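You operate a simulated robot arm through the tools that you are given. There is no shell and no other tool. Be economical: measure what you need, move in short steps, check, and stop when the job is done.

You are at the controls of a simulated two-armed robot. One attempt, no reset.

Task
On the test bench top, fold the rag in half, so that it is half as long.

It is judged by the outcome, as a careful person would: the job done as asked, and still so three seconds after it is handed in. It fails if anything else is knocked over, pushed out of place, dropped, spilled or broken. Flat cloth is picked up by pressing the open fingertips on it (5 to 10 N) and closing them slowly along it; thin cloth reads only 2 to 8 mm in the jaws.

Robot
Two 7-joint arms with two-finger parallel grippers on one trunk, on a base that drives. Base frame: it is fixed to the floor where the robot stands at the start and does not move with it; the origin is under the middle of the robot, x ahead of it, y to its left, z up. Units: m, rad, N and s.
The left shoulder is at the start at [0.07, 0.134, 1.126], the right one opposite. Places, roughly: test bench top [1.7, 0.2, 0.9]. Payload 1.57 kg a hand.
Tool frame (each hand has its own): the origin (TCP) lies between the finger pads and is the grasp point; the fingertips stand 0.03 m ahead of it; z points along the fingers, y is the line along which they close. Largest opening 0.08 m; finger width 0.017, thickness 0.012; the body of the gripper, 0.04 by 0.082 m, starts 0.08 m behind the TCP.
Orientation is that of the tool frame in the base frame, as a unit quaternion [x, y, z, w]. With the fingers straight down and closing along the base's y, the tool's x points along the base's -x, its y along +y and its z along -z.

Tools
- The arms move only by the tool arm_command. It takes "left_commands", "right_commands" or both (then of equal length, played together; a hand with none holds still); each is a list of rows, each a list of 3 entries, a list of its own where there are three numbers: the turn, a rotation vector about the base's x, y, z in units of 90 degrees (1.0 is 90 degrees), then the shift along the base's x, y, z in units of 100 mm (1.0 is 100 mm), then the gripper command, from -1 (fully open) to 1 (shut), values between in proportion. In form: [[[wx, wy, wz], [x, y, z], gripper], ...]. A call has 1 to 8 rows; each row is the pose to reach, as a shift and turn from the pose commanded when the call began. A call with a number of a shift or a turn outside -1 to 1 is refused whole. Each row takes 0.2 s and may step no farther than 0.05 m and 0.15 rad from the row before; otherwise, or with a gripper value out of range, the whole call is refused. A pose out of reach is approached as far as the arm can. The call stops where the force on the tool passes 40 N (or 10 N more than at its start, if that is more) or the arm is blocked; 0.2 s more then pass. The fingers move at their own pace (about 0.153 m/s each) and stop on an object; they squeeze with about 21 N. The grip force told is the motor's: it shows also when the fingers shut on nothing. Time passes only in rows, and 0.2 s behind the last, so rows that repeat a pose let the fingers close. The reply holds the time, the measured pose of the TCP, the force on the tool along the base axes, the opening and the grip force, in the units named above and with some noise, and new pictures: "pictures" is both (left out), scene, wrist or none (wrist: the cameras of the hands that moved).
- Cameras (640 x 400 px; columns grow to the right, rows downward): "scene" is now at [0.1371, 0.03, 1.3399]; the picture's right is [0.29, -0.96, 0.00], its down [-0.75, -0.22, -0.62] and it looks along [0.59, 0.18, -0.79] (base axes); focal length 259 px, centre (320, 200). "left" rides on the left gripper at [0.072, 0.007, -0.122] in its tool frame; the picture's right is [-0.09, 1.00, 0.00], its down [-0.84, -0.08, -0.54] and it looks along [-0.54, -0.05, 0.84] (tool axes); focal length 238 px, centre (320, 200). "right" rides on the right gripper at [0.072, -0.007, -0.122] in its tool frame; the picture's right is [0.09, 1.00, 0.00], its down [-0.84, 0.08, -0.54] and it looks along [-0.54, 0.05, 0.84] (tool axes); focal length 238 px, centre (320, 200). There is no depth. A picture from a camera that has moved, and an enlarged one, comes with that camera's place and axes in the base frame and with its lens. The place of the scene camera against the robot may be out by one fixed shift of up to 0.025 m in any direction.
- move_column(by): slides the trunk up (or, below 0, down) by that many m; the arms and the scene camera ride with it, the base frame stays. It gives what a move gives, with no picture.
- roll_base(legs): drives the robot by 1 to 6 legs, each [ahead, left, turn to the left] in m, m and rad, along the robot's own axes; the way and the turn of a leg run together, so that a leg with both is an arc; at most 1.5 m and 3.142 rad a leg. The arms and the cameras ride along, it lands a little off, and it stops where it bumps. It gives what a move gives, and a new picture of the scene camera.
- turn_head(pan, tilt): turns the head with the scene camera to pan (to the left, within 1.501 rad either way) and tilt (down, from -0.506 to 1.204), counted from straight ahead of the robot. It gives what a move gives, and a new picture of the scene camera.
- enlarge(camera, box): a new picture of the part [left, top, right, bottom] of that camera's present view, enlarged. The clock stands still meanwhile.
- close_job(): hands the job in; it is judged then, once.

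Go step by step. Nothing tells you exact positions but the pictures and the camera data: compare them with the known pose of the tool, close in by small moves and look again before you grip or let go. The budget is 120 turns and 170 pictures, counting those below and the enlarged ones. Unless the task says otherwise, let go and move clear before handing in.

The tools are called by a JSON object that holds its "api" and its "payload". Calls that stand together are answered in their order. arm_command: Moves the arms, as the interface text tells. Its arguments: {"type":"object","properties":{"left_commands":{"type":"array","items":{"type":"array"}},"right_commands":{"type":"array","items":{"type":"array"}},"pictures":{"type":"string","enum":["both","scene","wrist","none"]}},"required":[]} The other tools are called the same way: move_column (by) slides the trunk up or down; roll_base (legs) drives the base; turn_head (pan, tilt) turns the head that bears the scene camera; enlarge (camera, box) takes an enlarged picture of a part of a camera's view; close_job () hands the job in.

At the start:

```text
time_s: 0.0
left_tool_pos: [0.4354, 0.1581, 1.0458]
left_orientation: [-0.001, 1.0, 0.0, 0.0]
left_force: [-1.7, -0.4, 0.1]
left_opening: 0.0799
left_grasp_force: 0.0
right_tool_pos: [0.4603, -0.1675, 1.0807]
right_orientation: [0.0, 1.0, 0.0, 0.001]
right_force: [-1.2, -0.1, 0.3]
right_opening: 0.0801
right_grasp_force: 0.0
trunk travel left (down, up): [-0.7, 0.24]
robot x, y, heading: [-0.0006, -0.0009, -0.004]
head pan, tilt: [0.29, 0.902]
```

scene: 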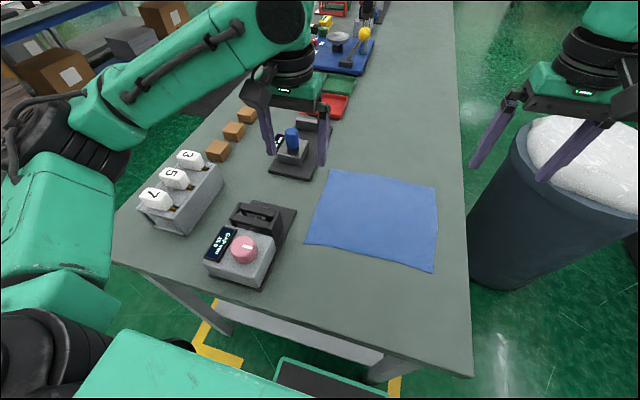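
right: 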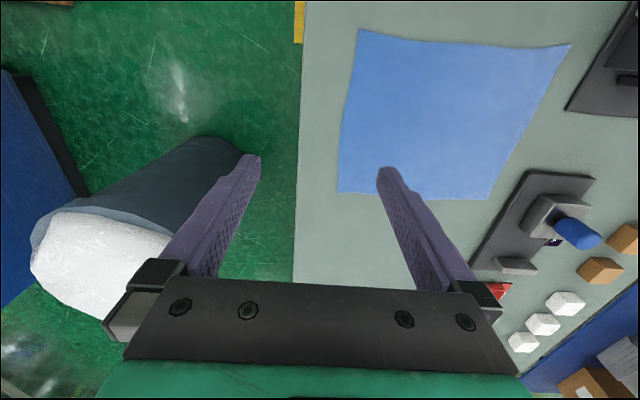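
left: 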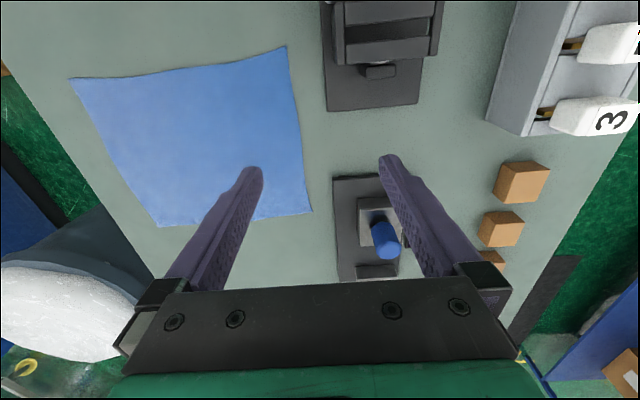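

I see a blue rag about 0.26 m (x) by 0.29 m (y) on the bench just ahead. The test bench is listed near x = 1.7, though, so I'll look up to learn which surface is which.

{"api": "turn_head", "payload": {"pan": 0.1, "tilt": 0.35}}

```text
time_s: 1.0
left_tool_pos: [0.4359, 0.1571, 1.0462]
left_orientation: [0.0, 1.0, 0.001, 0.0]
left_force: [1.4, -0.4, 0.5]
left_opening: 0.0802
left_grasp_force: 0.0
right_tool_pos: [0.4613, -0.1659, 1.081]
right_orientation: [0.001, 1.0, 0.0, 0.0]
right_force: [0.8, 0.4, 0.1]
right_opening: 0.0802
right_grasp_force: 0.2
trunk travel left (down, up): [-0.7, 0.24]
robot x, y, heading: [0.0001, 0.0026, -0.001]
head pan, tilt: [0.099, 0.351]
camera scene: at [0.1575, 0.0178, 1.3876], right [0.1, -0.99, 0.0], down [-0.34, -0.03, -0.94], along [0.93, 0.09, -0.34], focal length 259 px, centre (320, 200)
```

scene: 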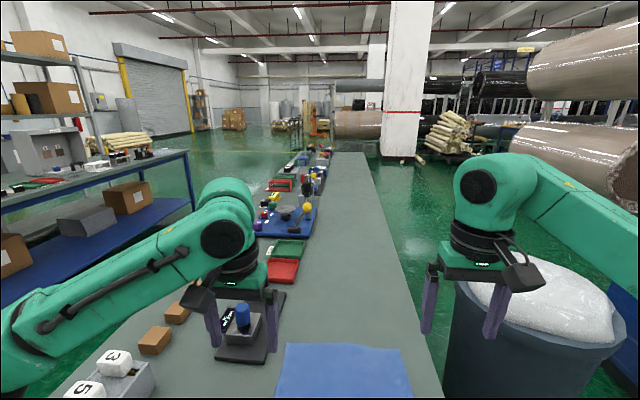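

Only one rag is visible, and this long bench is the test bench. Triangulating the two wrist views puts its top near z ≈ 0.86, with the rag about 0.26 m in y and 0.225 m in x. I'll fold the left edge (y ≈ 0.13) over to the right edge, using the left hand on the far corner and the right hand on the near corner. First I'll take the left hand over its corner.

{"api": "arm_command", "payload": {"left_commands": [[[0, 0, 0], [0.35, -0.1, 0], -0.2], [[0, 0, 0], [0.7, -0.25, 0], -0.2], [[0, 0, 0], [1.0, -0.4, -0.1], -0.2], [[0, 0, 0], [1.0, -0.4, -0.3], -0.2]], "pictures": "wrist"}}

{"api": "turn_head", "payload": {"pan": 0.15, "tilt": 0.95}}

```text
time_s: 2.0
left_tool_pos: [0.5366, 0.1183, 1.0138]
left_orientation: [-0.001, 1.0, -0.001, -0.001]
left_force: [0.3, -0.7, 0.6]
left_opening: 0.0481
left_grasp_force: 0.1
right_tool_pos: [0.4619, -0.1657, 1.0806]
right_orientation: [0.0, 1.0, 0.0, 0.0]
right_force: [0.0, -0.3, -0.7]
right_opening: 0.08
right_grasp_force: 0.0
trunk travel left (down, up): [-0.7, 0.24]
robot x, y, heading: [0.0014, 0.0013, -0.006]
head pan, tilt: [0.099, 0.351]
camera left: at [0.462, 0.1243, 1.1365], right [0.09, 1.0, 0.0], down [0.84, -0.08, 0.54], along [0.54, -0.05, -0.84], focal length 238 px, centre (320, 200)
```

left: 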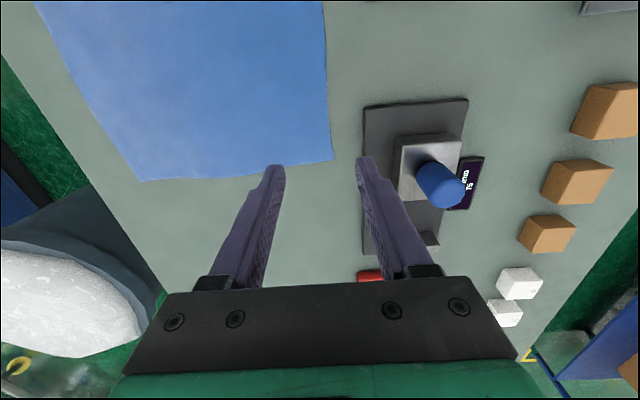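

```text
time_s: 3.0
left_tool_pos: [0.5346, 0.1168, 1.0156]
left_orientation: [-0.001, 1.0, 0.0, 0.0]
left_force: [-1.3, 0.8, -0.3]
left_opening: 0.0479
left_grasp_force: 0.0
right_tool_pos: [0.4613, -0.1665, 1.0806]
right_orientation: [0.0, 1.0, 0.0, 0.0]
right_force: [-0.2, 0.2, 0.7]
right_opening: 0.0802
right_grasp_force: 0.1
trunk travel left (down, up): [-0.7, 0.24]
robot x, y, heading: [-0.0021, -0.0005, -0.0]
head pan, tilt: [0.15, 0.949]
camera scene: at [0.1369, 0.0193, 1.3365], right [0.15, -0.99, 0.0], down [-0.8, -0.12, -0.58], along [0.58, 0.09, -0.81], focal length 259 px, centre (320, 200)
```

scene: 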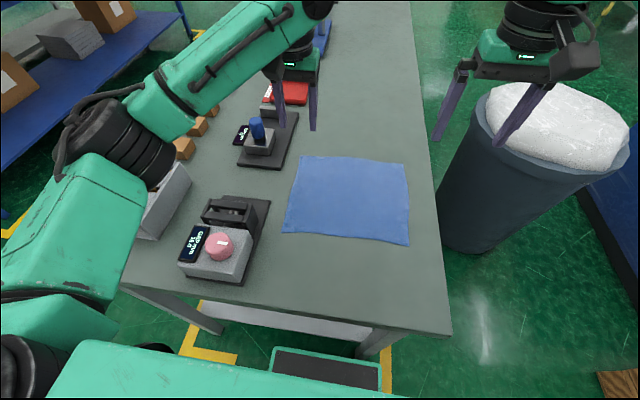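

The bench top triangulates to z ≈ 0.862, with the far-left rag corner at about (0.581, 0.128). The left hand goes lower over that corner while the right hand crosses toward the near-left corner.

{"api": "arm_command", "payload": {"left_commands": [[[0, 0, 0], [0.1, -0.06, -0.2], 0.25], [[0, 0, 0], [0.2, -0.12, -0.4], 0.25], [[0, 0, 0], [0.28, -0.17, -0.6], 0.25], [[0, 0, 0], [0.28, -0.17, -0.8], 0.25]], "right_commands": [[[0, 0, 0], [-0.25, 0.25, 0], 0.25], [[0, 0, 0], [-0.5, 0.5, 0], 0.25], [[0, 0, 0], [-0.75, 0.8, 0], 0.25], [[0, 0, 0], [-0.9, 1.0, 0], 0.25]], "pictures": "wrist"}}

{"api": "arm_command", "payload": {"right_commands": [[[0, 0, 0], [0, 0.3, -0.1], 0.25], [[0, 0, 0], [0, 0.6, -0.2], 0.25], [[0, 0, 0], [0, 0.85, -0.4], 0.25], [[0, 0, 0], [0, 0.85, -0.4], 0.25]], "pictures": "both"}}

```text
time_s: 4.0
left_tool_pos: [0.5637, 0.1003, 0.9354]
left_orientation: [-0.001, 1.0, -0.001, 0.0]
left_force: [-0.1, 0.4, -0.2]
left_opening: 0.0299
left_grasp_force: 0.0
right_tool_pos: [0.372, -0.0646, 1.0813]
right_orientation: [0.0, 1.0, 0.0, 0.0]
right_force: [-0.4, 0.9, 0.3]
right_opening: 0.0301
right_grasp_force: 0.1
trunk travel left (down, up): [-0.7, 0.24]
robot x, y, heading: [0.0002, -0.0004, -0.001]
head pan, tilt: [0.15, 0.949]
camera right: at [0.3005, -0.0725, 1.2038], right [-0.09, 1.0, 0.0], down [0.84, 0.08, 0.54], along [0.54, 0.05, -0.84], focal length 238 px, centre (320, 200)
camera left: at [0.4914, 0.1075, 1.0567], right [0.09, 1.0, 0.0], down [0.84, -0.08, 0.54], along [0.54, -0.05, -0.84], focal length 238 px, centre (320, 200)
```

right: 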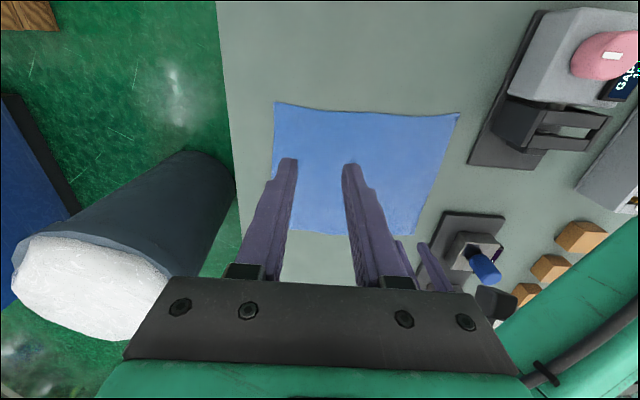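
left: 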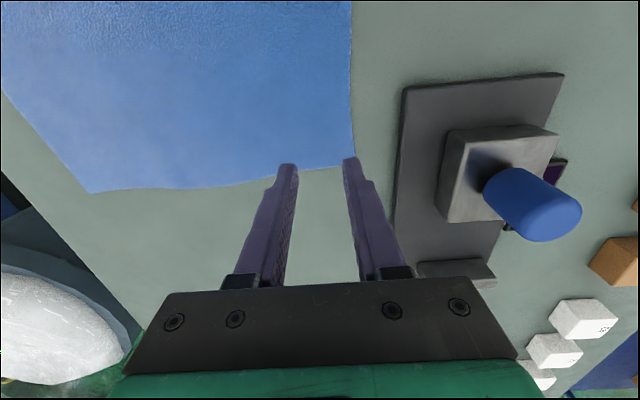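

```text
time_s: 5.0
left_tool_pos: [0.5633, 0.0992, 0.9353]
left_orientation: [-0.001, 1.0, 0.001, -0.001]
left_force: [0.1, 0.4, -0.4]
left_opening: 0.0303
left_grasp_force: 0.0
right_tool_pos: [0.3712, 0.0202, 1.0415]
right_orientation: [0.001, 1.0, 0.0, 0.0]
right_force: [0.4, -0.2, -0.5]
right_opening: 0.03
right_grasp_force: 0.0
trunk travel left (down, up): [-0.7, 0.24]
robot x, y, heading: [-0.0037, 0.0034, -0.002]
head pan, tilt: [0.15, 0.949]
camera scene: at [0.1367, 0.0191, 1.3365], right [0.15, -0.99, 0.0], down [-0.8, -0.12, -0.58], along [0.58, 0.09, -0.81], focal length 259 px, centre (320, 200)
camera right: at [0.2998, 0.0119, 1.1642], right [-0.09, 1.0, 0.0], down [0.84, 0.08, 0.54], along [0.54, 0.05, -0.84], focal length 238 px, centre (320, 200)
```

scene: 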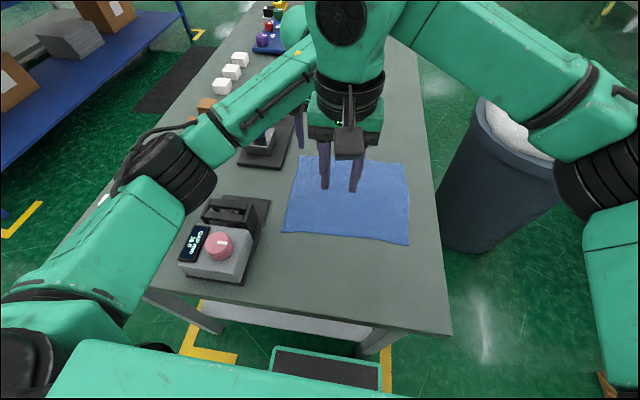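
right: 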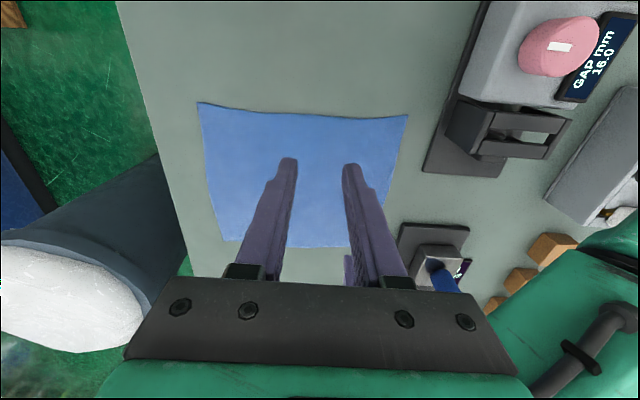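

The crossed arms clear each other. The near-left corner measures about (0.360, 0.126), so the right hand moves over it.

{"api": "arm_command", "payload": {"right_commands": [[[0, 0, 0], [0.02, 0.3, -0.2], 0.25], [[0, 0, 0], [0.04, 0.6, -0.4], 0.25], [[0, 0, 0], [0.04, 0.79, -0.7], 0.25], [[0, 0, 0], [0.04, 0.79, -1.0], 0.25]], "pictures": "both"}}

```text
time_s: 6.0
left_tool_pos: [0.564, 0.0995, 0.9344]
left_orientation: [-0.001, 1.0, 0.001, -0.002]
left_force: [-0.8, -0.5, 0.4]
left_opening: 0.03
left_grasp_force: 0.1
right_tool_pos: [0.3743, 0.0985, 0.9419]
right_orientation: [0.0, 1.0, 0.002, 0.001]
right_force: [0.3, 0.2, 1.2]
right_opening: 0.03
right_grasp_force: 0.1
trunk travel left (down, up): [-0.7, 0.24]
robot x, y, heading: [-0.0005, 0.0067, -0.003]
head pan, tilt: [0.15, 0.949]
camera scene: at [0.1374, 0.019, 1.3365], right [0.15, -0.99, 0.0], down [-0.8, -0.12, -0.58], along [0.58, 0.09, -0.81], focal length 259 px, centre (320, 200)
camera right: at [0.3035, 0.0907, 1.065], right [-0.09, 1.0, 0.0], down [0.84, 0.08, 0.54], along [0.54, 0.05, -0.84], focal length 238 px, centre (320, 200)
```

scene: 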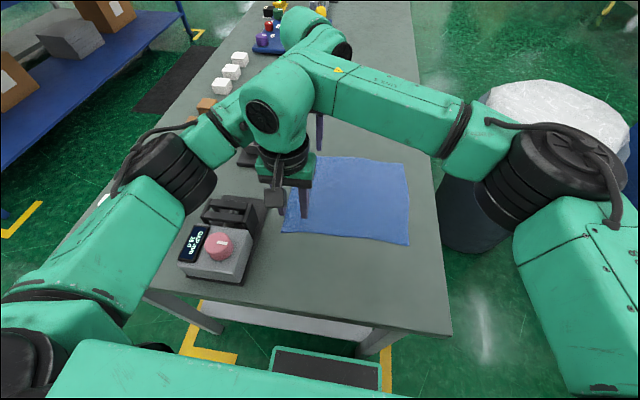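
right: 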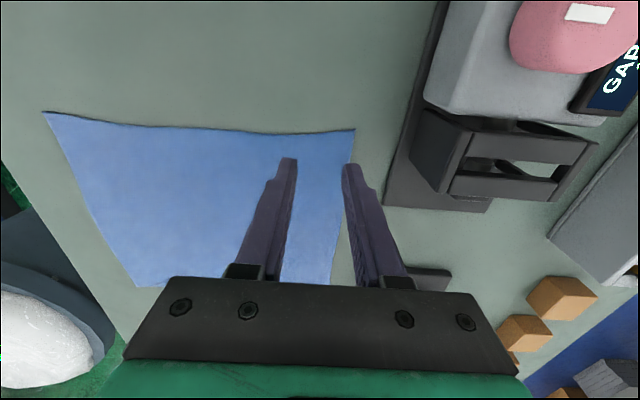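

Both hands are about 45 mm above the corners. I'll lower most of the way and check the wrist views.

{"api": "arm_command", "payload": {"left_commands": [[[0, 0, 0], [0, 0, -0.15], 0.25], [[0, 0, 0], [0, 0, -0.3], 0.25], [[0, 0, 0], [0, 0, -0.3], 0.25]], "right_commands": [[[0, 0, 0], [0, 0, -0.15], 0.25], [[0, 0, 0], [0, 0, -0.36], 0.25], [[0, 0, 0], [0, 0, -0.36], 0.25]], "pictures": "wrist"}}

```text
time_s: 6.8
left_tool_pos: [0.5629, 0.1072, 0.9015]
left_orientation: [-0.008, 1.0, 0.003, -0.006]
left_force: [-0.7, 0.5, 0.4]
left_opening: 0.0299
left_grasp_force: 0.1
right_tool_pos: [0.3757, 0.1008, 0.9096]
right_orientation: [-0.002, 1.0, 0.006, 0.005]
right_force: [-0.6, 0.1, 0.0]
right_opening: 0.0296
right_grasp_force: 0.0
trunk travel left (down, up): [-0.7, 0.24]
robot x, y, heading: [-0.0002, -0.0023, -0.0]
head pan, tilt: [0.15, 0.949]
camera right: at [0.3039, 0.0916, 1.0331], right [-0.1, 1.0, 0.01], down [0.83, 0.07, 0.55], along [0.55, 0.06, -0.84], focal length 238 px, centre (320, 200)
camera left: at [0.4909, 0.1114, 1.0237], right [0.08, 1.0, 0.0], down [0.84, -0.07, 0.53], along [0.53, -0.04, -0.85], focal length 238 px, centre (320, 200)
```

right: 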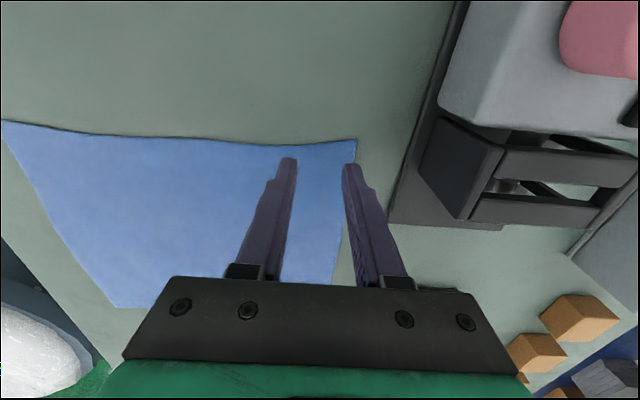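
left: 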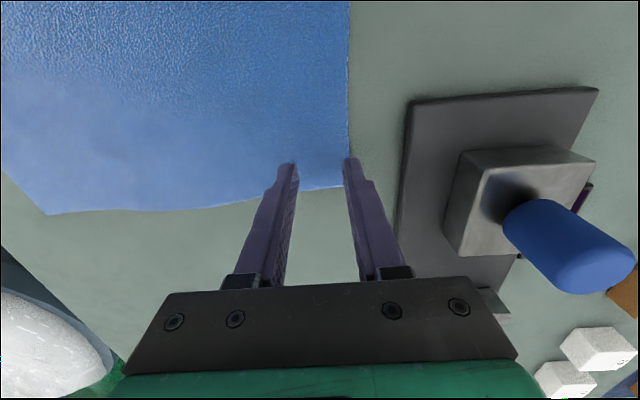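

The left hand drifted 7 mm in y without any tool force, so the arms may be touching higher up. I'll check the scene view.

{"api": "enlarge", "payload": {"camera": "scene", "box": [150, 0, 470, 260]}}

```text
1.54 times, centred on (310, 130) of scene
camera zoom: at [0.1363, 0.0194, 1.3365], right [0.15, -0.99, 0.0], down [-0.8, -0.12, -0.58], along [0.58, 0.09, -0.81], focal length 399 px, centre (335, 308)
```

zoom: 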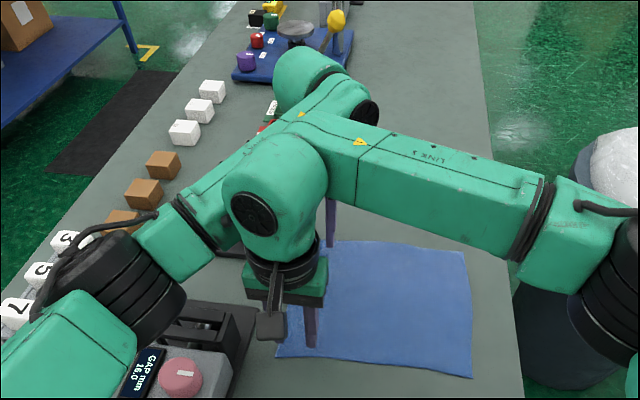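

The right wrist is resting against the left forearm. I'll lift slightly and tilt the hands apart, right wrist toward the robot and left wrist away from it, by about 10° each.

{"api": "arm_command", "payload": {"left_commands": [[[0, 0, 0], [0, 0, 0.2], 0.25], [[0, 0.06, 0], [0.04, 0, 0.2], 0.25], [[0, 0.12, 0], [0.09, 0, 0.2], 0.25], [[0, 0.12, 0], [0.09, 0, 0.2], 0.25]], "right_commands": [[[0, 0, 0], [0, 0, 0.2], 0.25], [[0, -0.06, 0], [-0.03, 0, 0.2], 0.25], [[0, -0.12, 0], [-0.08, 0, 0.2], 0.25], [[0, -0.12, 0], [-0.08, 0, 0.2], 0.25]], "pictures": "both"}}

```text
time_s: 7.5
left_tool_pos: [0.5684, 0.1003, 0.9208]
left_orientation: [0.002, 0.997, 0.002, -0.083]
left_force: [0.3, 0.6, 0.6]
left_opening: 0.03
left_grasp_force: 0.1
left hand out of reach, approached as far as the arm can: row 3
right_tool_pos: [0.376, 0.0909, 0.9264]
right_orientation: [0.009, 0.997, -0.003, 0.077]
right_force: [2.4, -18.6, 11.2]
right_opening: 0.0299
right_grasp_force: 0.2
trunk travel left (down, up): [-0.7, 0.24]
robot x, y, heading: [0.0013, -0.0008, 0.001]
head pan, tilt: [0.15, 0.949]
stopped in row 3 (right hand): the force on the tool passed its limit (the readings are from after the stop); the commanded pose is now the measured one
camera scene: at [0.1372, 0.0184, 1.3364], right [0.15, -0.99, 0.0], down [-0.8, -0.12, -0.58], along [0.58, 0.09, -0.81], focal length 259 px, centre (320, 200)
camera right: at [0.2864, 0.0861, 1.0365], right [-0.07, 1.0, -0.02], down [0.74, 0.07, 0.66], along [0.66, 0.03, -0.75], focal length 238 px, centre (320, 200)
camera left: at [0.5176, 0.1072, 1.0527], right [0.1, 1.0, -0.01], down [0.91, -0.08, 0.4], along [0.39, -0.05, -0.92], focal length 238 px, centre (320, 200)
```

scene: 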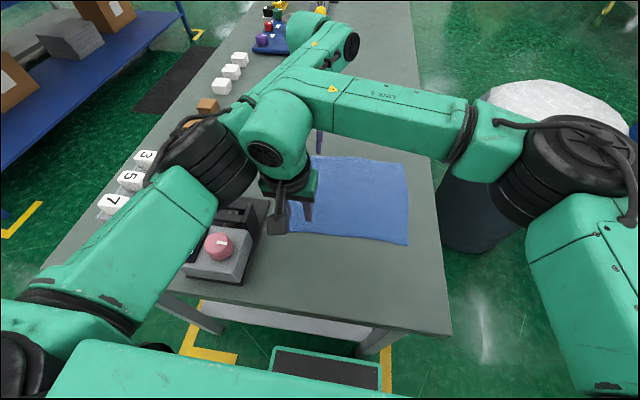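
right: 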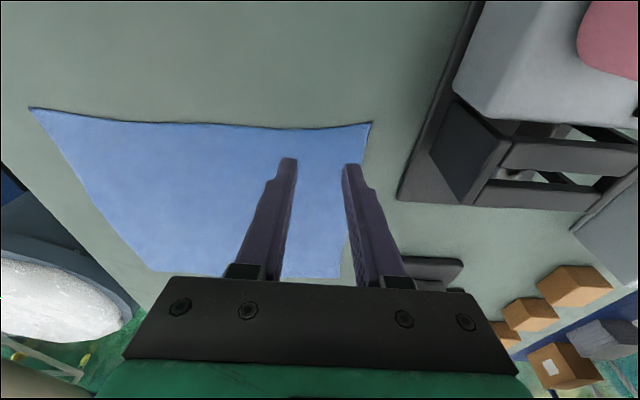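
left: 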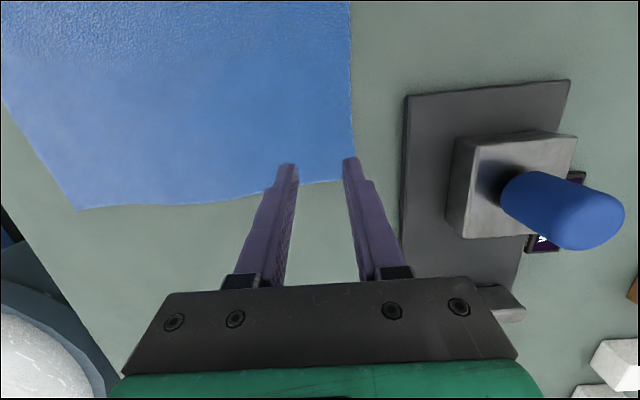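

Tilting only swings the elbows into each other. A better plan is to drive round to the bench's right side and face it, so the hands work side by side without crossing. First I'll back the right hand off.

{"api": "arm_command", "payload": {"right_commands": [[[0, 0, 0], [0, -0.2, 0.1], 0], [[0, 0, 0], [0, -0.5, 0.3], 0], [[0, 0, 0], [0, -0.8, 0.6], 0], [[0, 0.1, 0], [0, -1.0, 0.9], 0]], "pictures": "none"}}

{"api": "arm_command", "payload": {"left_commands": [[[0, 0, 0], [-0.2, 0.1, 0.3], 0], [[0, -0.05, 0], [-0.5, 0.2, 0.6], 0], [[0, -0.1, 0], [-0.8, 0.4, 0.9], 0], [[0, -0.1, 0], [-1.0, 0.6, 1.0], 0]], "right_commands": [[[0, 0, 0], [0, -0.3, 0.2], 0], [[0, 0, 0], [0, -0.6, 0.5], 0], [[0, 0, 0], [0, -0.9, 0.5], 0], [[0, 0, 0], [0, -1.0, 0.5], 0]], "pictures": "scene"}}

```text
refused: row 4 steps farther than a row can; nothing moved
```

```text
time_s: 8.6
left_tool_pos: [0.4678, 0.161, 1.0211]
left_orientation: [0.002, 1.0, 0.002, -0.004]
left_force: [0.3, 0.7, -0.3]
left_opening: 0.0402
left_grasp_force: 0.0
right_tool_pos: [0.3755, -0.0082, 0.9755]
right_orientation: [0.008, 0.997, -0.004, 0.077]
right_force: [0.3, -0.1, -0.1]
right_opening: 0.04
right_grasp_force: 0.0
trunk travel left (down, up): [-0.7, 0.24]
robot x, y, heading: [0.0047, -0.0004, -0.003]
head pan, tilt: [0.15, 0.949]
camera scene: at [0.1359, 0.0203, 1.3365], right [0.15, -0.99, 0.0], down [-0.8, -0.12, -0.58], along [0.58, 0.09, -0.81], focal length 259 px, centre (320, 200)
```

scene: 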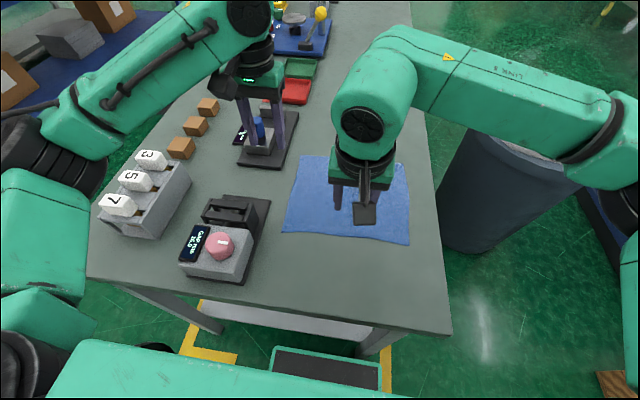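

That separated them, and nothing on the bench has moved. I'll bring both hands into neat travel poses and look right to check the floor.

{"api": "arm_command", "payload": {"left_commands": [[[0, 0, 0], [-0.2, 0, 0.2], 0], [[0, 0, 0], [-0.5, 0, 0.5], 0], [[0, 0, 0], [-0.7, 0, 0.7], 0], [[0, 0, 0], [-0.7, 0, 0.7], 0]], "right_commands": [[[0, 0.03, 0], [0, -0.3, 0.3], 0], [[0, 0.06, 0], [0, -0.6, 0.6], 0], [[0, 0.097, 0], [0.1, -0.9, 0.9], 0], [[0, 0.097, 0], [0.2, -1.0, 1.0], 0]], "pictures": "none"}}

{"api": "turn_head", "payload": {"pan": -1.0, "tilt": 0.85}}

```text
time_s: 9.6
left_tool_pos: [0.399, 0.1608, 1.0921]
left_orientation: [0.004, 1.0, 0.001, -0.005]
left_force: [0.0, -0.2, 1.1]
left_opening: 0.0399
left_grasp_force: 0.0
right_tool_pos: [0.395, -0.1099, 1.0768]
right_orientation: [0.007, 1.0, -0.005, 0.001]
right_force: [-0.2, -0.2, -0.4]
right_opening: 0.0401
right_grasp_force: 0.2
trunk travel left (down, up): [-0.7, 0.24]
robot x, y, heading: [-0.0005, 0.0008, -0.003]
head pan, tilt: [0.15, 0.949]
```

```text
time_s: 10.9
left_tool_pos: [0.3993, 0.1606, 1.0924]
left_orientation: [0.003, 1.0, 0.002, -0.003]
left_force: [0.3, -0.6, -0.3]
left_opening: 0.0401
left_grasp_force: 0.1
right_tool_pos: [0.3942, -0.1094, 1.0755]
right_orientation: [0.008, 1.0, -0.005, 0.002]
right_force: [0.1, -0.8, -0.7]
right_opening: 0.0403
right_grasp_force: 0.1
trunk travel left (down, up): [-0.7, 0.24]
robot x, y, heading: [0.0009, -0.0011, -0.002]
head pan, tilt: [-1.0, 0.85]
camera scene: at [0.1071, -0.0573, 1.344], right [-0.84, -0.54, 0.0], down [-0.41, 0.63, -0.66], along [0.36, -0.56, -0.75], focal length 259 px, centre (320, 200)
```

scene: 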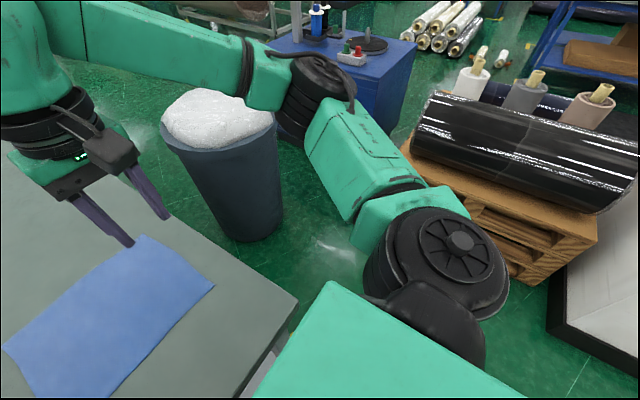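

The floor to the right has space: the bin is around (1.1, -0.7) and the pallet is beyond y ≈ -1.1. I'll back off, slide right and turn left.

{"api": "roll_base", "payload": {"legs": [[-0.25, 0, 0], [0, -0.47, 0], [0, 0, 1.5]]}}

{"api": "turn_head", "payload": {"pan": -0.9, "tilt": 0.8}}

```text
time_s: 18.8
left_tool_pos: [-0.3781, -0.0662, 1.0922]
left_orientation: [-0.676, 0.737, -0.001, -0.003]
left_force: [-0.3, 0.3, -0.1]
left_opening: 0.0399
left_grasp_force: 0.0
right_tool_pos: [-0.1112, -0.0926, 1.0757]
right_orientation: [-0.673, 0.739, -0.002, 0.005]
right_force: [-0.2, 0.9, 1.0]
right_opening: 0.0401
right_grasp_force: 0.1
trunk travel left (down, up): [-0.7, 0.24]
robot x, y, heading: [-0.2504, -0.4788, 1.489]
head pan, tilt: [-1.0, 0.85]
camera scene: at [-0.1631, -0.3817, 1.344], right [0.47, -0.88, 0.0], down [-0.66, -0.36, -0.66], along [0.58, 0.31, -0.75], focal length 259 px, centre (320, 200)
```

scene: 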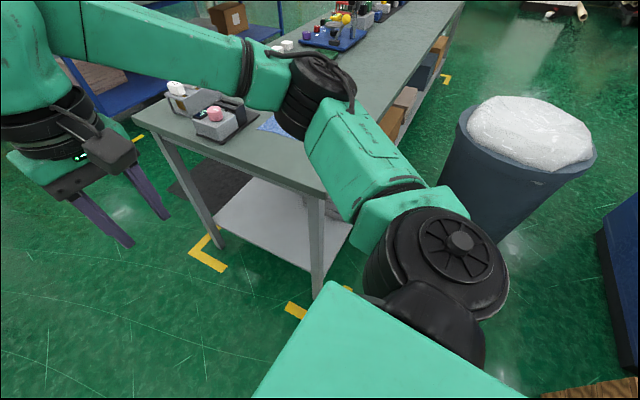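

```text
time_s: 19.5
left_tool_pos: [-0.3806, -0.0663, 1.0926]
left_orientation: [-0.676, 0.736, -0.001, -0.004]
left_force: [0.5, -0.5, -0.2]
left_opening: 0.0399
left_grasp_force: 0.1
right_tool_pos: [-0.1118, -0.0945, 1.0751]
right_orientation: [-0.673, 0.739, -0.002, 0.005]
right_force: [0.7, 0.7, 0.5]
right_opening: 0.04
right_grasp_force: 0.1
trunk travel left (down, up): [-0.7, 0.24]
robot x, y, heading: [-0.2515, -0.4779, 1.492]
head pan, tilt: [-0.901, 0.799]
camera scene: at [-0.1652, -0.3737, 1.348], right [0.56, -0.83, 0.0], down [-0.6, -0.4, -0.7], along [0.58, 0.39, -0.72], focal length 259 px, centre (320, 200)
```

scene: 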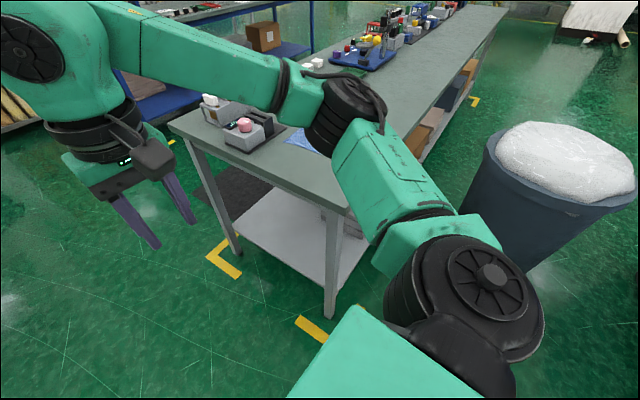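

The way along the bench side is clear. I'll square up and slide along to the rag.

{"api": "roll_base", "payload": {"legs": [[0, 0, 0.08], [0, -0.68, 0]]}}

{"api": "turn_head", "payload": {"pan": 0.0, "tilt": 0.9}}

```text
time_s: 23.8
left_tool_pos: [0.2778, -0.0777, 1.0927]
left_orientation: [-0.705, 0.709, -0.002, -0.004]
left_force: [0.3, 0.0, 0.9]
left_opening: 0.0402
left_grasp_force: 0.0
right_tool_pos: [0.5475, -0.0818, 1.0755]
right_orientation: [-0.703, 0.711, -0.002, 0.004]
right_force: [0.1, -0.2, 0.0]
right_opening: 0.04
right_grasp_force: 0.1
trunk travel left (down, up): [-0.7, 0.24]
robot x, y, heading: [0.4424, -0.4764, 1.574]
head pan, tilt: [-0.901, 0.799]
camera scene: at [0.5184, -0.3664, 1.348], right [0.62, -0.78, 0.0], down [-0.56, -0.45, -0.7], along [0.55, 0.43, -0.72], focal length 259 px, centre (320, 200)
```

scene: 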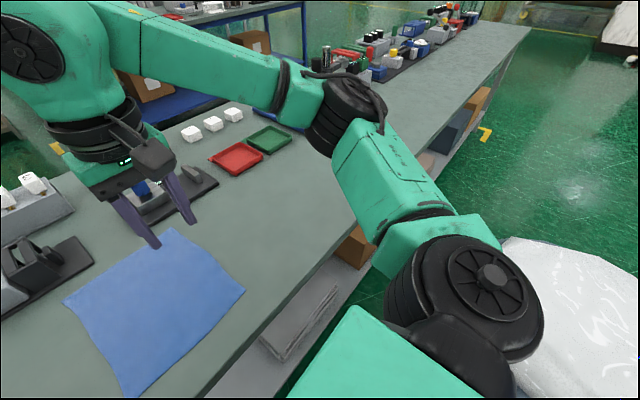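

```text
time_s: 25.0
left_tool_pos: [0.2805, -0.0758, 1.0929]
left_orientation: [-0.706, 0.708, 0.0, -0.003]
left_force: [0.1, 0.5, 0.1]
left_opening: 0.04
left_grasp_force: 0.1
right_tool_pos: [0.5484, -0.0817, 1.0755]
right_orientation: [-0.703, 0.711, -0.001, 0.004]
right_force: [-0.5, -1.1, -0.3]
right_opening: 0.0403
right_grasp_force: 0.1
trunk travel left (down, up): [-0.7, 0.24]
robot x, y, heading: [0.4436, -0.4766, 1.572]
head pan, tilt: [0.0, 0.901]
camera scene: at [0.4557, -0.3413, 1.3401], right [1.0, 0.0, 0.0], down [0.0, -0.78, -0.62], along [0.0, 0.62, -0.78], focal length 259 px, centre (320, 200)
```

scene: 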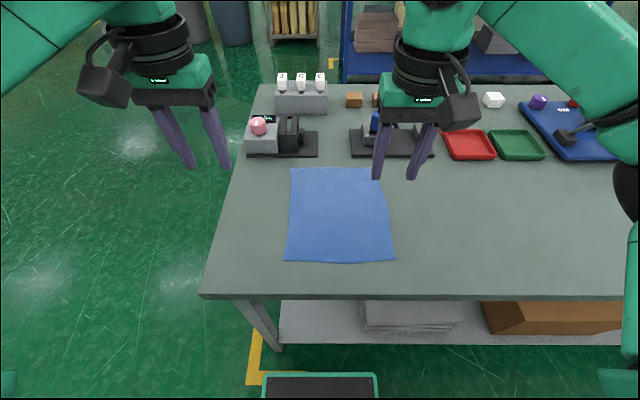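

The rag now lies squarely ahead with a hand on each side. I'll yaw the hands 90°, cameras outward, so the fingers close along y, across the far edge.

{"api": "arm_command", "payload": {"left_commands": [[[0, 0, -0.093], [0, 0, 0], 0.25], [[0, 0, -0.186], [0, 0, 0], 0.25], [[0, 0, -0.279], [0, 0, 0], 0.25], [[0, 0, -0.372], [0, 0, 0], 0.25], [[0, 0, -0.465], [0, 0, 0], 0.25], [[0, 0, -0.558], [0, 0, 0], 0.25], [[0, 0, -0.651], [0, 0, 0], 0.25], [[0, 0, -0.744], [0, 0, 0], 0.25]], "right_commands": [[[0, 0, 0.093], [0, 0, 0], 0.25], [[0, 0, 0.186], [0, 0, 0], 0.25], [[0, 0, 0.279], [0, 0, 0], 0.25], [[0, 0, 0.372], [0, 0, 0], 0.25], [[0, 0, 0.465], [0, 0, 0], 0.25], [[0, 0, 0.558], [0, 0, 0], 0.25], [[0, 0, 0.651], [0, 0, 0], 0.25], [[0, 0, 0.744], [0, 0, 0], 0.25]], "pictures": "scene"}}

```text
time_s: 26.8
left_tool_pos: [0.2791, -0.0768, 1.0934]
left_orientation: [-0.197, 0.98, 0.002, -0.004]
left_force: [-0.3, 0.6, 0.0]
left_opening: 0.03
left_grasp_force: 0.0
right_tool_pos: [0.5113, -0.1451, 1.0664]
right_orientation: [0.979, -0.206, -0.001, -0.005]
right_force: [-0.4, 0.0, 0.6]
right_opening: 0.0301
right_grasp_force: 0.0
right hand out of reach, approached as far as the arm can: row 7, 8
trunk travel left (down, up): [-0.7, 0.24]
robot x, y, heading: [0.4424, -0.4737, 1.569]
head pan, tilt: [0.0, 0.901]
camera scene: at [0.4548, -0.342, 1.3402], right [1.0, 0.0, 0.0], down [0.0, -0.78, -0.62], along [0.0, 0.62, -0.78], focal length 259 px, centre (320, 200)
```

scene: 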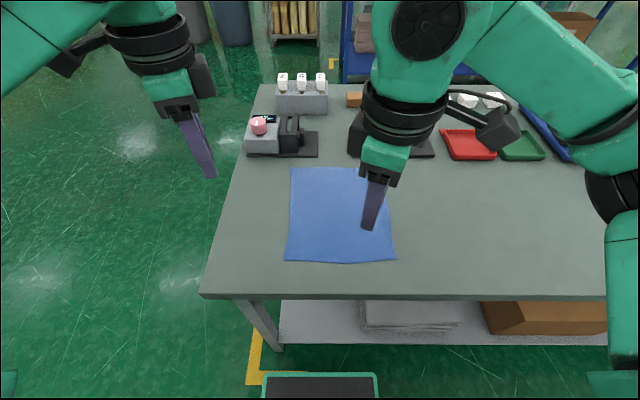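

The left yaw is fine, but the right hit its limit near 67°. I'll back the right yaw off about 15° and see what pose it takes.

{"api": "arm_command", "payload": {"left_commands": [[[0, 0, 0], [0.2, 0.2, 0], 0.25], [[0, 0, 0], [0.4, 0.4, 0], 0.25], [[0, 0, 0], [0.6, 0.6, -0.1], 0.25]], "right_commands": [[[0, 0, -0.09], [0, 0, 0], 0.25], [[0, 0, -0.17], [0, 0, 0], 0.25], [[0, 0, -0.17], [0, 0, 0], 0.25]], "pictures": "none"}}

```text
time_s: 27.6
left_tool_pos: [0.3416, -0.0153, 1.0815]
left_orientation: [-0.199, 0.98, 0.001, -0.005]
left_force: [0.8, 0.1, -0.6]
left_opening: 0.0301
left_grasp_force: 0.0
right_tool_pos: [0.5109, -0.1421, 1.0673]
right_orientation: [0.942, -0.334, 0.0, -0.004]
right_force: [0.3, 1.1, 0.6]
right_opening: 0.03
right_grasp_force: 0.0
trunk travel left (down, up): [-0.7, 0.24]
robot x, y, heading: [0.4409, -0.4767, 1.574]
head pan, tilt: [0.0, 0.901]
```

{"api": "arm_command", "payload": {"left_commands": [[[0, 0, 0], [0.1, 0.3, 0], 0.25], [[0, 0, 0], [0.2, 0.6, 0], 0.25], [[0, 0, 0], [0.28, 0.9, -0.2], 0.25], [[0, 0, 0], [0.28, 1.0, -0.5], 0.25]], "right_commands": [[[0, 0, 0], [0.15, 0.3, 0], 0.25], [[0, 0, 0], [0.3, 0.6, 0], 0.25], [[0, 0, 0], [0.5, 0.9, -0.1], 0.25], [[0, 0, 0], [0.55, 1.0, -0.3], 0.25]], "pictures": "both"}}

```text
time_s: 28.6
left_tool_pos: [0.3661, 0.0835, 1.0321]
left_orientation: [-0.198, 0.98, 0.0, -0.005]
left_force: [0.8, -0.3, 0.3]
left_opening: 0.0298
left_grasp_force: 0.0
right_tool_pos: [0.5423, -0.0831, 1.0451]
right_orientation: [0.942, -0.336, 0.0, -0.004]
right_force: [-0.2, -0.9, 0.1]
right_opening: 0.03
right_grasp_force: 0.0
right hand out of reach, approached as far as the arm can: row 3, 4
trunk travel left (down, up): [-0.7, 0.24]
robot x, y, heading: [0.4409, -0.4739, 1.573]
head pan, tilt: [0.0, 0.901]
camera scene: at [0.4556, -0.3401, 1.34], right [1.0, 0.0, 0.0], down [0.0, -0.78, -0.62], along [0.0, 0.62, -0.78], focal length 259 px, centre (320, 200)
camera right: at [0.6022, -0.124, 1.1669], right [-0.56, -0.83, -0.01], down [-0.7, 0.46, 0.54], along [-0.45, 0.31, -0.84], focal length 238 px, centre (320, 200)
camera left: at [0.2972, 0.0623, 1.1547], right [-0.3, 0.95, 0.0], down [0.81, 0.25, 0.54], along [0.51, 0.16, -0.84], focal length 238 px, centre (320, 200)
```

scene: 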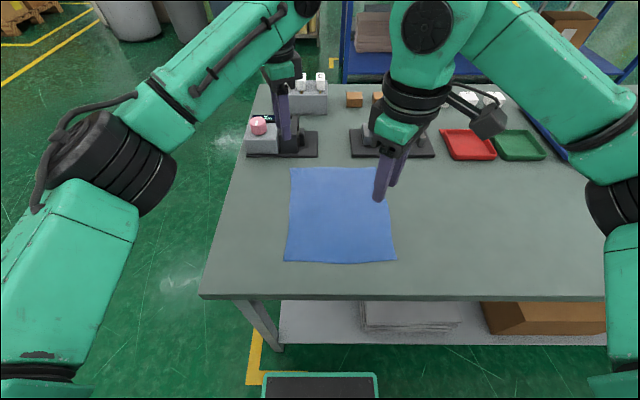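
right: 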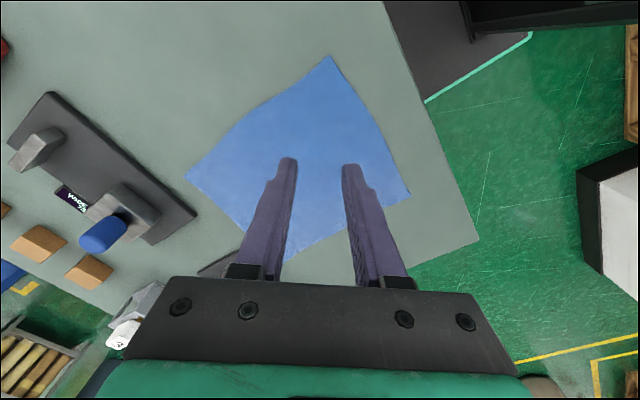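
left: 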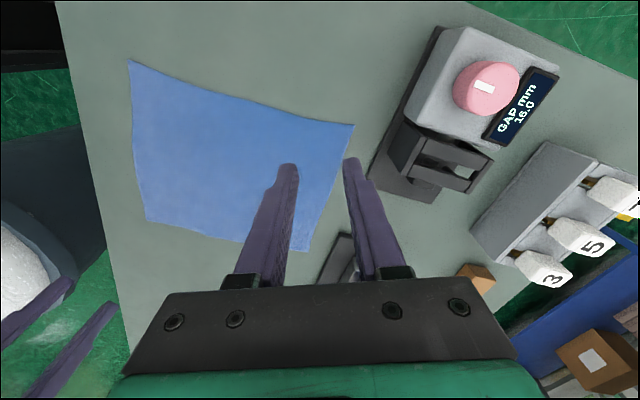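

The right arm doesn't reach far with that yaw, so I'll turn it the other way, which makes the fingers close along the same line as the left's.

{"api": "arm_command", "payload": {"right_commands": [[[0, 0, -0.093], [0, 0, 0], 0.25], [[0, 0, -0.186], [0, 0, 0], 0.25], [[0, 0, -0.279], [0, 0, 0], 0.25], [[0, 0, -0.372], [0, 0, 0], 0.25], [[0, 0, -0.465], [0, 0, 0], 0.25], [[0, 0, -0.558], [0, 0, 0], 0.25], [[0, 0, -0.651], [0, 0, 0], 0.25], [[0, 0, -0.744], [0, 0, 0], 0.25]], "pictures": "none"}}

{"api": "arm_command", "payload": {"right_commands": [[[0, 0, -0.093], [0, 0, 0], 0.25], [[0, 0, -0.186], [0, 0, 0], 0.25], [[0, 0, -0.279], [0, 0, 0], 0.25], [[0, 0, -0.372], [0, 0, 0], 0.25], [[0, 0, -0.465], [0, 0, 0], 0.25], [[0, 0, -0.558], [0, 0, 0], 0.25], [[0, 0, -0.6], [0, 0, 0], 0.25]], "pictures": "scene"}}

```text
time_s: 30.4
left_tool_pos: [0.3661, 0.0818, 1.034]
left_orientation: [-0.199, 0.98, 0.001, -0.004]
left_force: [0.2, 0.9, -0.4]
left_opening: 0.0299
left_grasp_force: 0.0
right_tool_pos: [0.5422, -0.0826, 1.045]
right_orientation: [-0.601, 0.799, -0.003, 0.002]
right_force: [0.4, 0.4, 0.3]
right_opening: 0.0302
right_grasp_force: 0.0
trunk travel left (down, up): [-0.7, 0.24]
robot x, y, heading: [0.4412, -0.4711, 1.576]
head pan, tilt: [0.0, 0.901]
```

```text
time_s: 32.0
left_tool_pos: [0.3665, 0.0814, 1.0334]
left_orientation: [-0.198, 0.98, 0.001, -0.005]
left_force: [-0.3, 0.3, 0.4]
left_opening: 0.0297
left_grasp_force: 0.2
right_tool_pos: [0.5431, -0.0823, 1.0456]
right_orientation: [-0.173, 0.985, -0.004, 0.002]
right_force: [-0.5, 0.7, -1.4]
right_opening: 0.0298
right_grasp_force: 0.1
trunk travel left (down, up): [-0.7, 0.24]
robot x, y, heading: [0.4406, -0.4714, 1.57]
head pan, tilt: [0.0, 0.901]
camera scene: at [0.4556, -0.3412, 1.3401], right [1.0, 0.0, 0.0], down [0.0, -0.78, -0.62], along [0.0, 0.62, -0.78], focal length 259 px, centre (320, 200)
```

scene: 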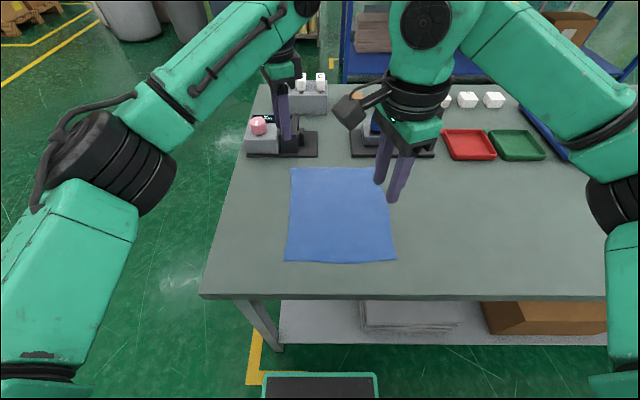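

Both hands now share the same yaw and the right is free. I'll finish the last 20° of yaw and move both over the far corners.

{"api": "arm_command", "payload": {"left_commands": [[[0, 0, -0.08], [0.02, 0.05, 0], 0.25], [[0, 0, -0.16], [0.04, 0.1, 0], 0.25], [[0, 0, -0.24], [0.06, 0.18, -0.2], 0.25], [[0, 0, -0.25], [0.06, 0.18, -0.4], 0.25]], "right_commands": [[[0, 0, -0.08], [0.05, 0.3, 0], 0.25], [[0, 0, -0.16], [0.1, 0.6, 0], 0.25], [[0, 0, -0.22], [0.2, 0.9, 0], 0.25], [[0, 0, -0.22], [0.23, 1.0, 0], 0.25]], "pictures": "none"}}

{"api": "arm_command", "payload": {"right_commands": [[[0, 0, 0], [0, 0.3, -0.1], 0.25], [[0, 0, 0], [0, 0.6, -0.3], 0.25], [[0, 0, 0], [0, 0.82, -0.6], 0.25], [[0, 0, 0], [0, 0.82, -0.6], 0.25]], "pictures": "both"}}

```text
time_s: 33.0
left_tool_pos: [0.3723, 0.1008, 0.9913]
left_orientation: [-0.004, 1.0, 0.001, -0.004]
left_force: [1.0, -0.1, -0.6]
left_opening: 0.0299
left_grasp_force: 0.1
right_tool_pos: [0.566, 0.0186, 1.0468]
right_orientation: [-0.002, 1.0, -0.004, 0.001]
right_force: [-0.3, -0.1, 0.8]
right_opening: 0.03
right_grasp_force: 0.0
trunk travel left (down, up): [-0.7, 0.24]
robot x, y, heading: [0.4421, -0.4746, 1.576]
head pan, tilt: [0.0, 0.901]
```

```text
time_s: 34.0
left_tool_pos: [0.3736, 0.1004, 0.9919]
left_orientation: [-0.003, 1.0, 0.002, -0.004]
left_force: [0.6, -0.2, 0.2]
left_opening: 0.0298
left_grasp_force: 0.1
right_tool_pos: [0.5641, 0.0996, 0.9862]
right_orientation: [-0.003, 1.0, -0.005, 0.002]
right_force: [1.2, -1.2, 0.0]
right_opening: 0.0301
right_grasp_force: 0.0
trunk travel left (down, up): [-0.7, 0.24]
robot x, y, heading: [0.441, -0.4734, 1.573]
head pan, tilt: [0.0, 0.901]
camera scene: at [0.4558, -0.3415, 1.3401], right [1.0, 0.0, 0.0], down [0.0, -0.78, -0.62], along [0.0, 0.62, -0.78], focal length 259 px, centre (320, 200)
camera right: at [0.4925, 0.0934, 1.1086], right [-0.1, 1.0, -0.01], down [0.83, 0.09, 0.54], along [0.54, 0.05, -0.84], focal length 238 px, centre (320, 200)
```

scene: 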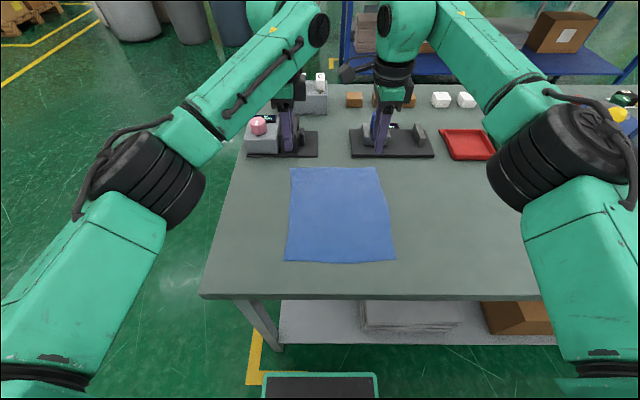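
right: 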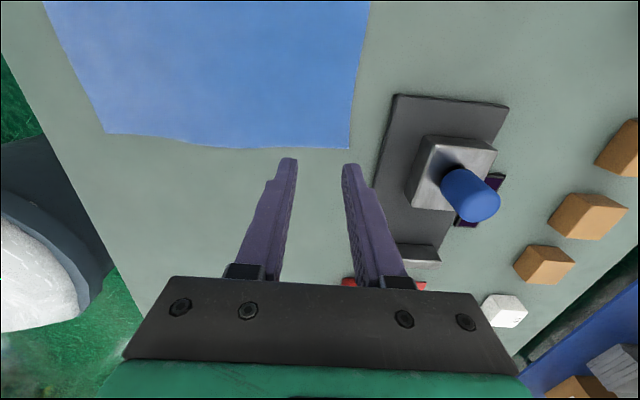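

The arms are well apart, and the right rag corner reads (0.582, 0.131), as expected. Now lowering to about 2 cm above.

{"api": "arm_command", "payload": {"left_commands": [[[0, 0, 0], [0, 0, -0.3], 0.25], [[0, 0, 0], [0, 0, -0.6], 0.25], [[0, 0, 0], [0, 0, -0.83], 0.25], [[0, 0, 0], [0, 0, -0.83], 0.25]], "right_commands": [[[0, 0, 0], [0, 0, -0.3], 0.25], [[0, 0, 0], [0, 0, -0.6], 0.25], [[0, 0, 0], [0.02, 0, -0.77], 0.25], [[0, 0, 0], [0.02, 0, -0.77], 0.25]], "pictures": "wrist"}}

```text
time_s: 35.0
left_tool_pos: [0.3726, 0.1024, 0.9086]
left_orientation: [-0.003, 1.0, 0.002, -0.003]
left_force: [0.3, 0.3, 0.6]
left_opening: 0.0299
left_grasp_force: 0.0
right_tool_pos: [0.5669, 0.1021, 0.9096]
right_orientation: [-0.002, 1.0, -0.004, 0.002]
right_force: [-0.4, -0.9, -0.2]
right_opening: 0.0301
right_grasp_force: 0.0
trunk travel left (down, up): [-0.7, 0.24]
robot x, y, heading: [0.4383, -0.4734, 1.573]
head pan, tilt: [0.0, 0.901]
camera right: at [0.4951, 0.0943, 1.0315], right [-0.1, 1.0, -0.01], down [0.83, 0.09, 0.54], along [0.54, 0.04, -0.84], focal length 238 px, centre (320, 200)
camera left: at [0.3013, 0.1084, 1.0306], right [0.09, 1.0, 0.0], down [0.84, -0.07, 0.54], along [0.53, -0.04, -0.84], focal length 238 px, centre (320, 200)
```

right: 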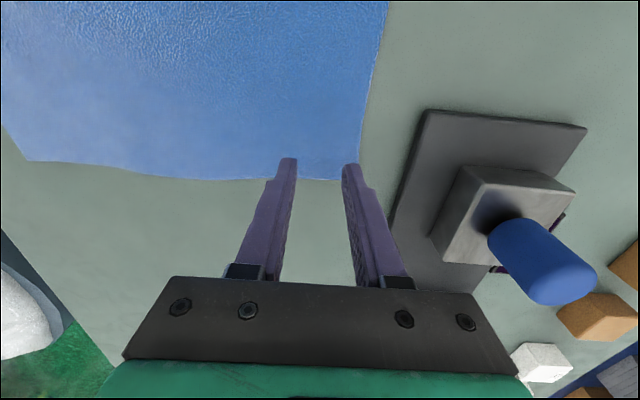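
left: 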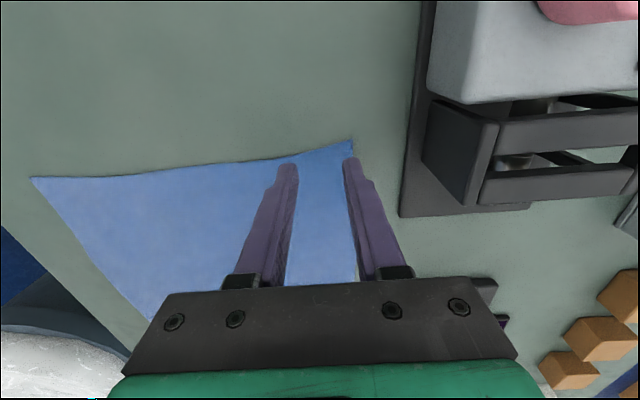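

Both fingers of each hand sit over the rag. Descending to press lightly, with the left shifted 4 mm inward.

{"api": "arm_command", "payload": {"left_commands": [[[0, 0, 0], [0.02, -0.04, -0.08], 0.25], [[0, 0, 0], [0.02, -0.04, -0.14], 0.25], [[0, 0, 0], [0.02, -0.04, -0.16], 0.25], [[0, 0, 0], [0.02, -0.04, -0.17], 0.25]], "right_commands": [[[0, 0, 0], [0, 0, -0.08], 0.25], [[0, 0, 0], [0, 0, -0.14], 0.25], [[0, 0, 0], [0, 0, -0.17], 0.25], [[0, 0, 0], [0, 0, -0.18], 0.25]], "pictures": "none"}}

```text
time_s: 36.0
left_tool_pos: [0.3755, 0.0981, 0.8937]
left_orientation: [-0.004, 1.0, 0.002, -0.003]
left_force: [-0.7, -0.5, 0.4]
left_opening: 0.0302
left_grasp_force: 0.0
right_tool_pos: [0.5673, 0.1002, 0.8921]
right_orientation: [-0.002, 1.0, -0.005, 0.001]
right_force: [0.2, -0.1, 2.8]
right_opening: 0.0302
right_grasp_force: 0.1
trunk travel left (down, up): [-0.7, 0.24]
robot x, y, heading: [0.445, -0.4734, 1.576]
head pan, tilt: [0.0, 0.901]
```

Right is just touching (2.8 N) and left is about 2 mm above. A few more millimetres will set the press.

{"api": "arm_command", "payload": {"left_commands": [[[0, 0, 0], [0, 0, -0.02], 0.25], [[0, 0, 0], [0, 0, -0.03], 0.25], [[0, 0, 0], [0, 0, -0.03], 0.25]], "right_commands": [[[0, 0, 0], [0, 0, -0.01], 0.25], [[0, 0, 0], [0, 0, -0.015], 0.25], [[0, 0, 0], [0, 0, -0.015], 0.25]], "pictures": "none"}}

```text
time_s: 36.8
left_tool_pos: [0.375, 0.0968, 0.8911]
left_orientation: [-0.003, 1.0, 0.004, -0.004]
left_force: [0.2, 1.4, 7.7]
left_opening: 0.0294
left_grasp_force: 0.0
right_tool_pos: [0.5669, 0.0984, 0.8924]
right_orientation: [-0.002, 1.0, -0.003, 0.001]
right_force: [0.7, 1.0, 9.3]
right_opening: 0.0307
right_grasp_force: 0.4
trunk travel left (down, up): [-0.7, 0.24]
robot x, y, heading: [0.4404, -0.4766, 1.573]
head pan, tilt: [0.0, 0.901]
```

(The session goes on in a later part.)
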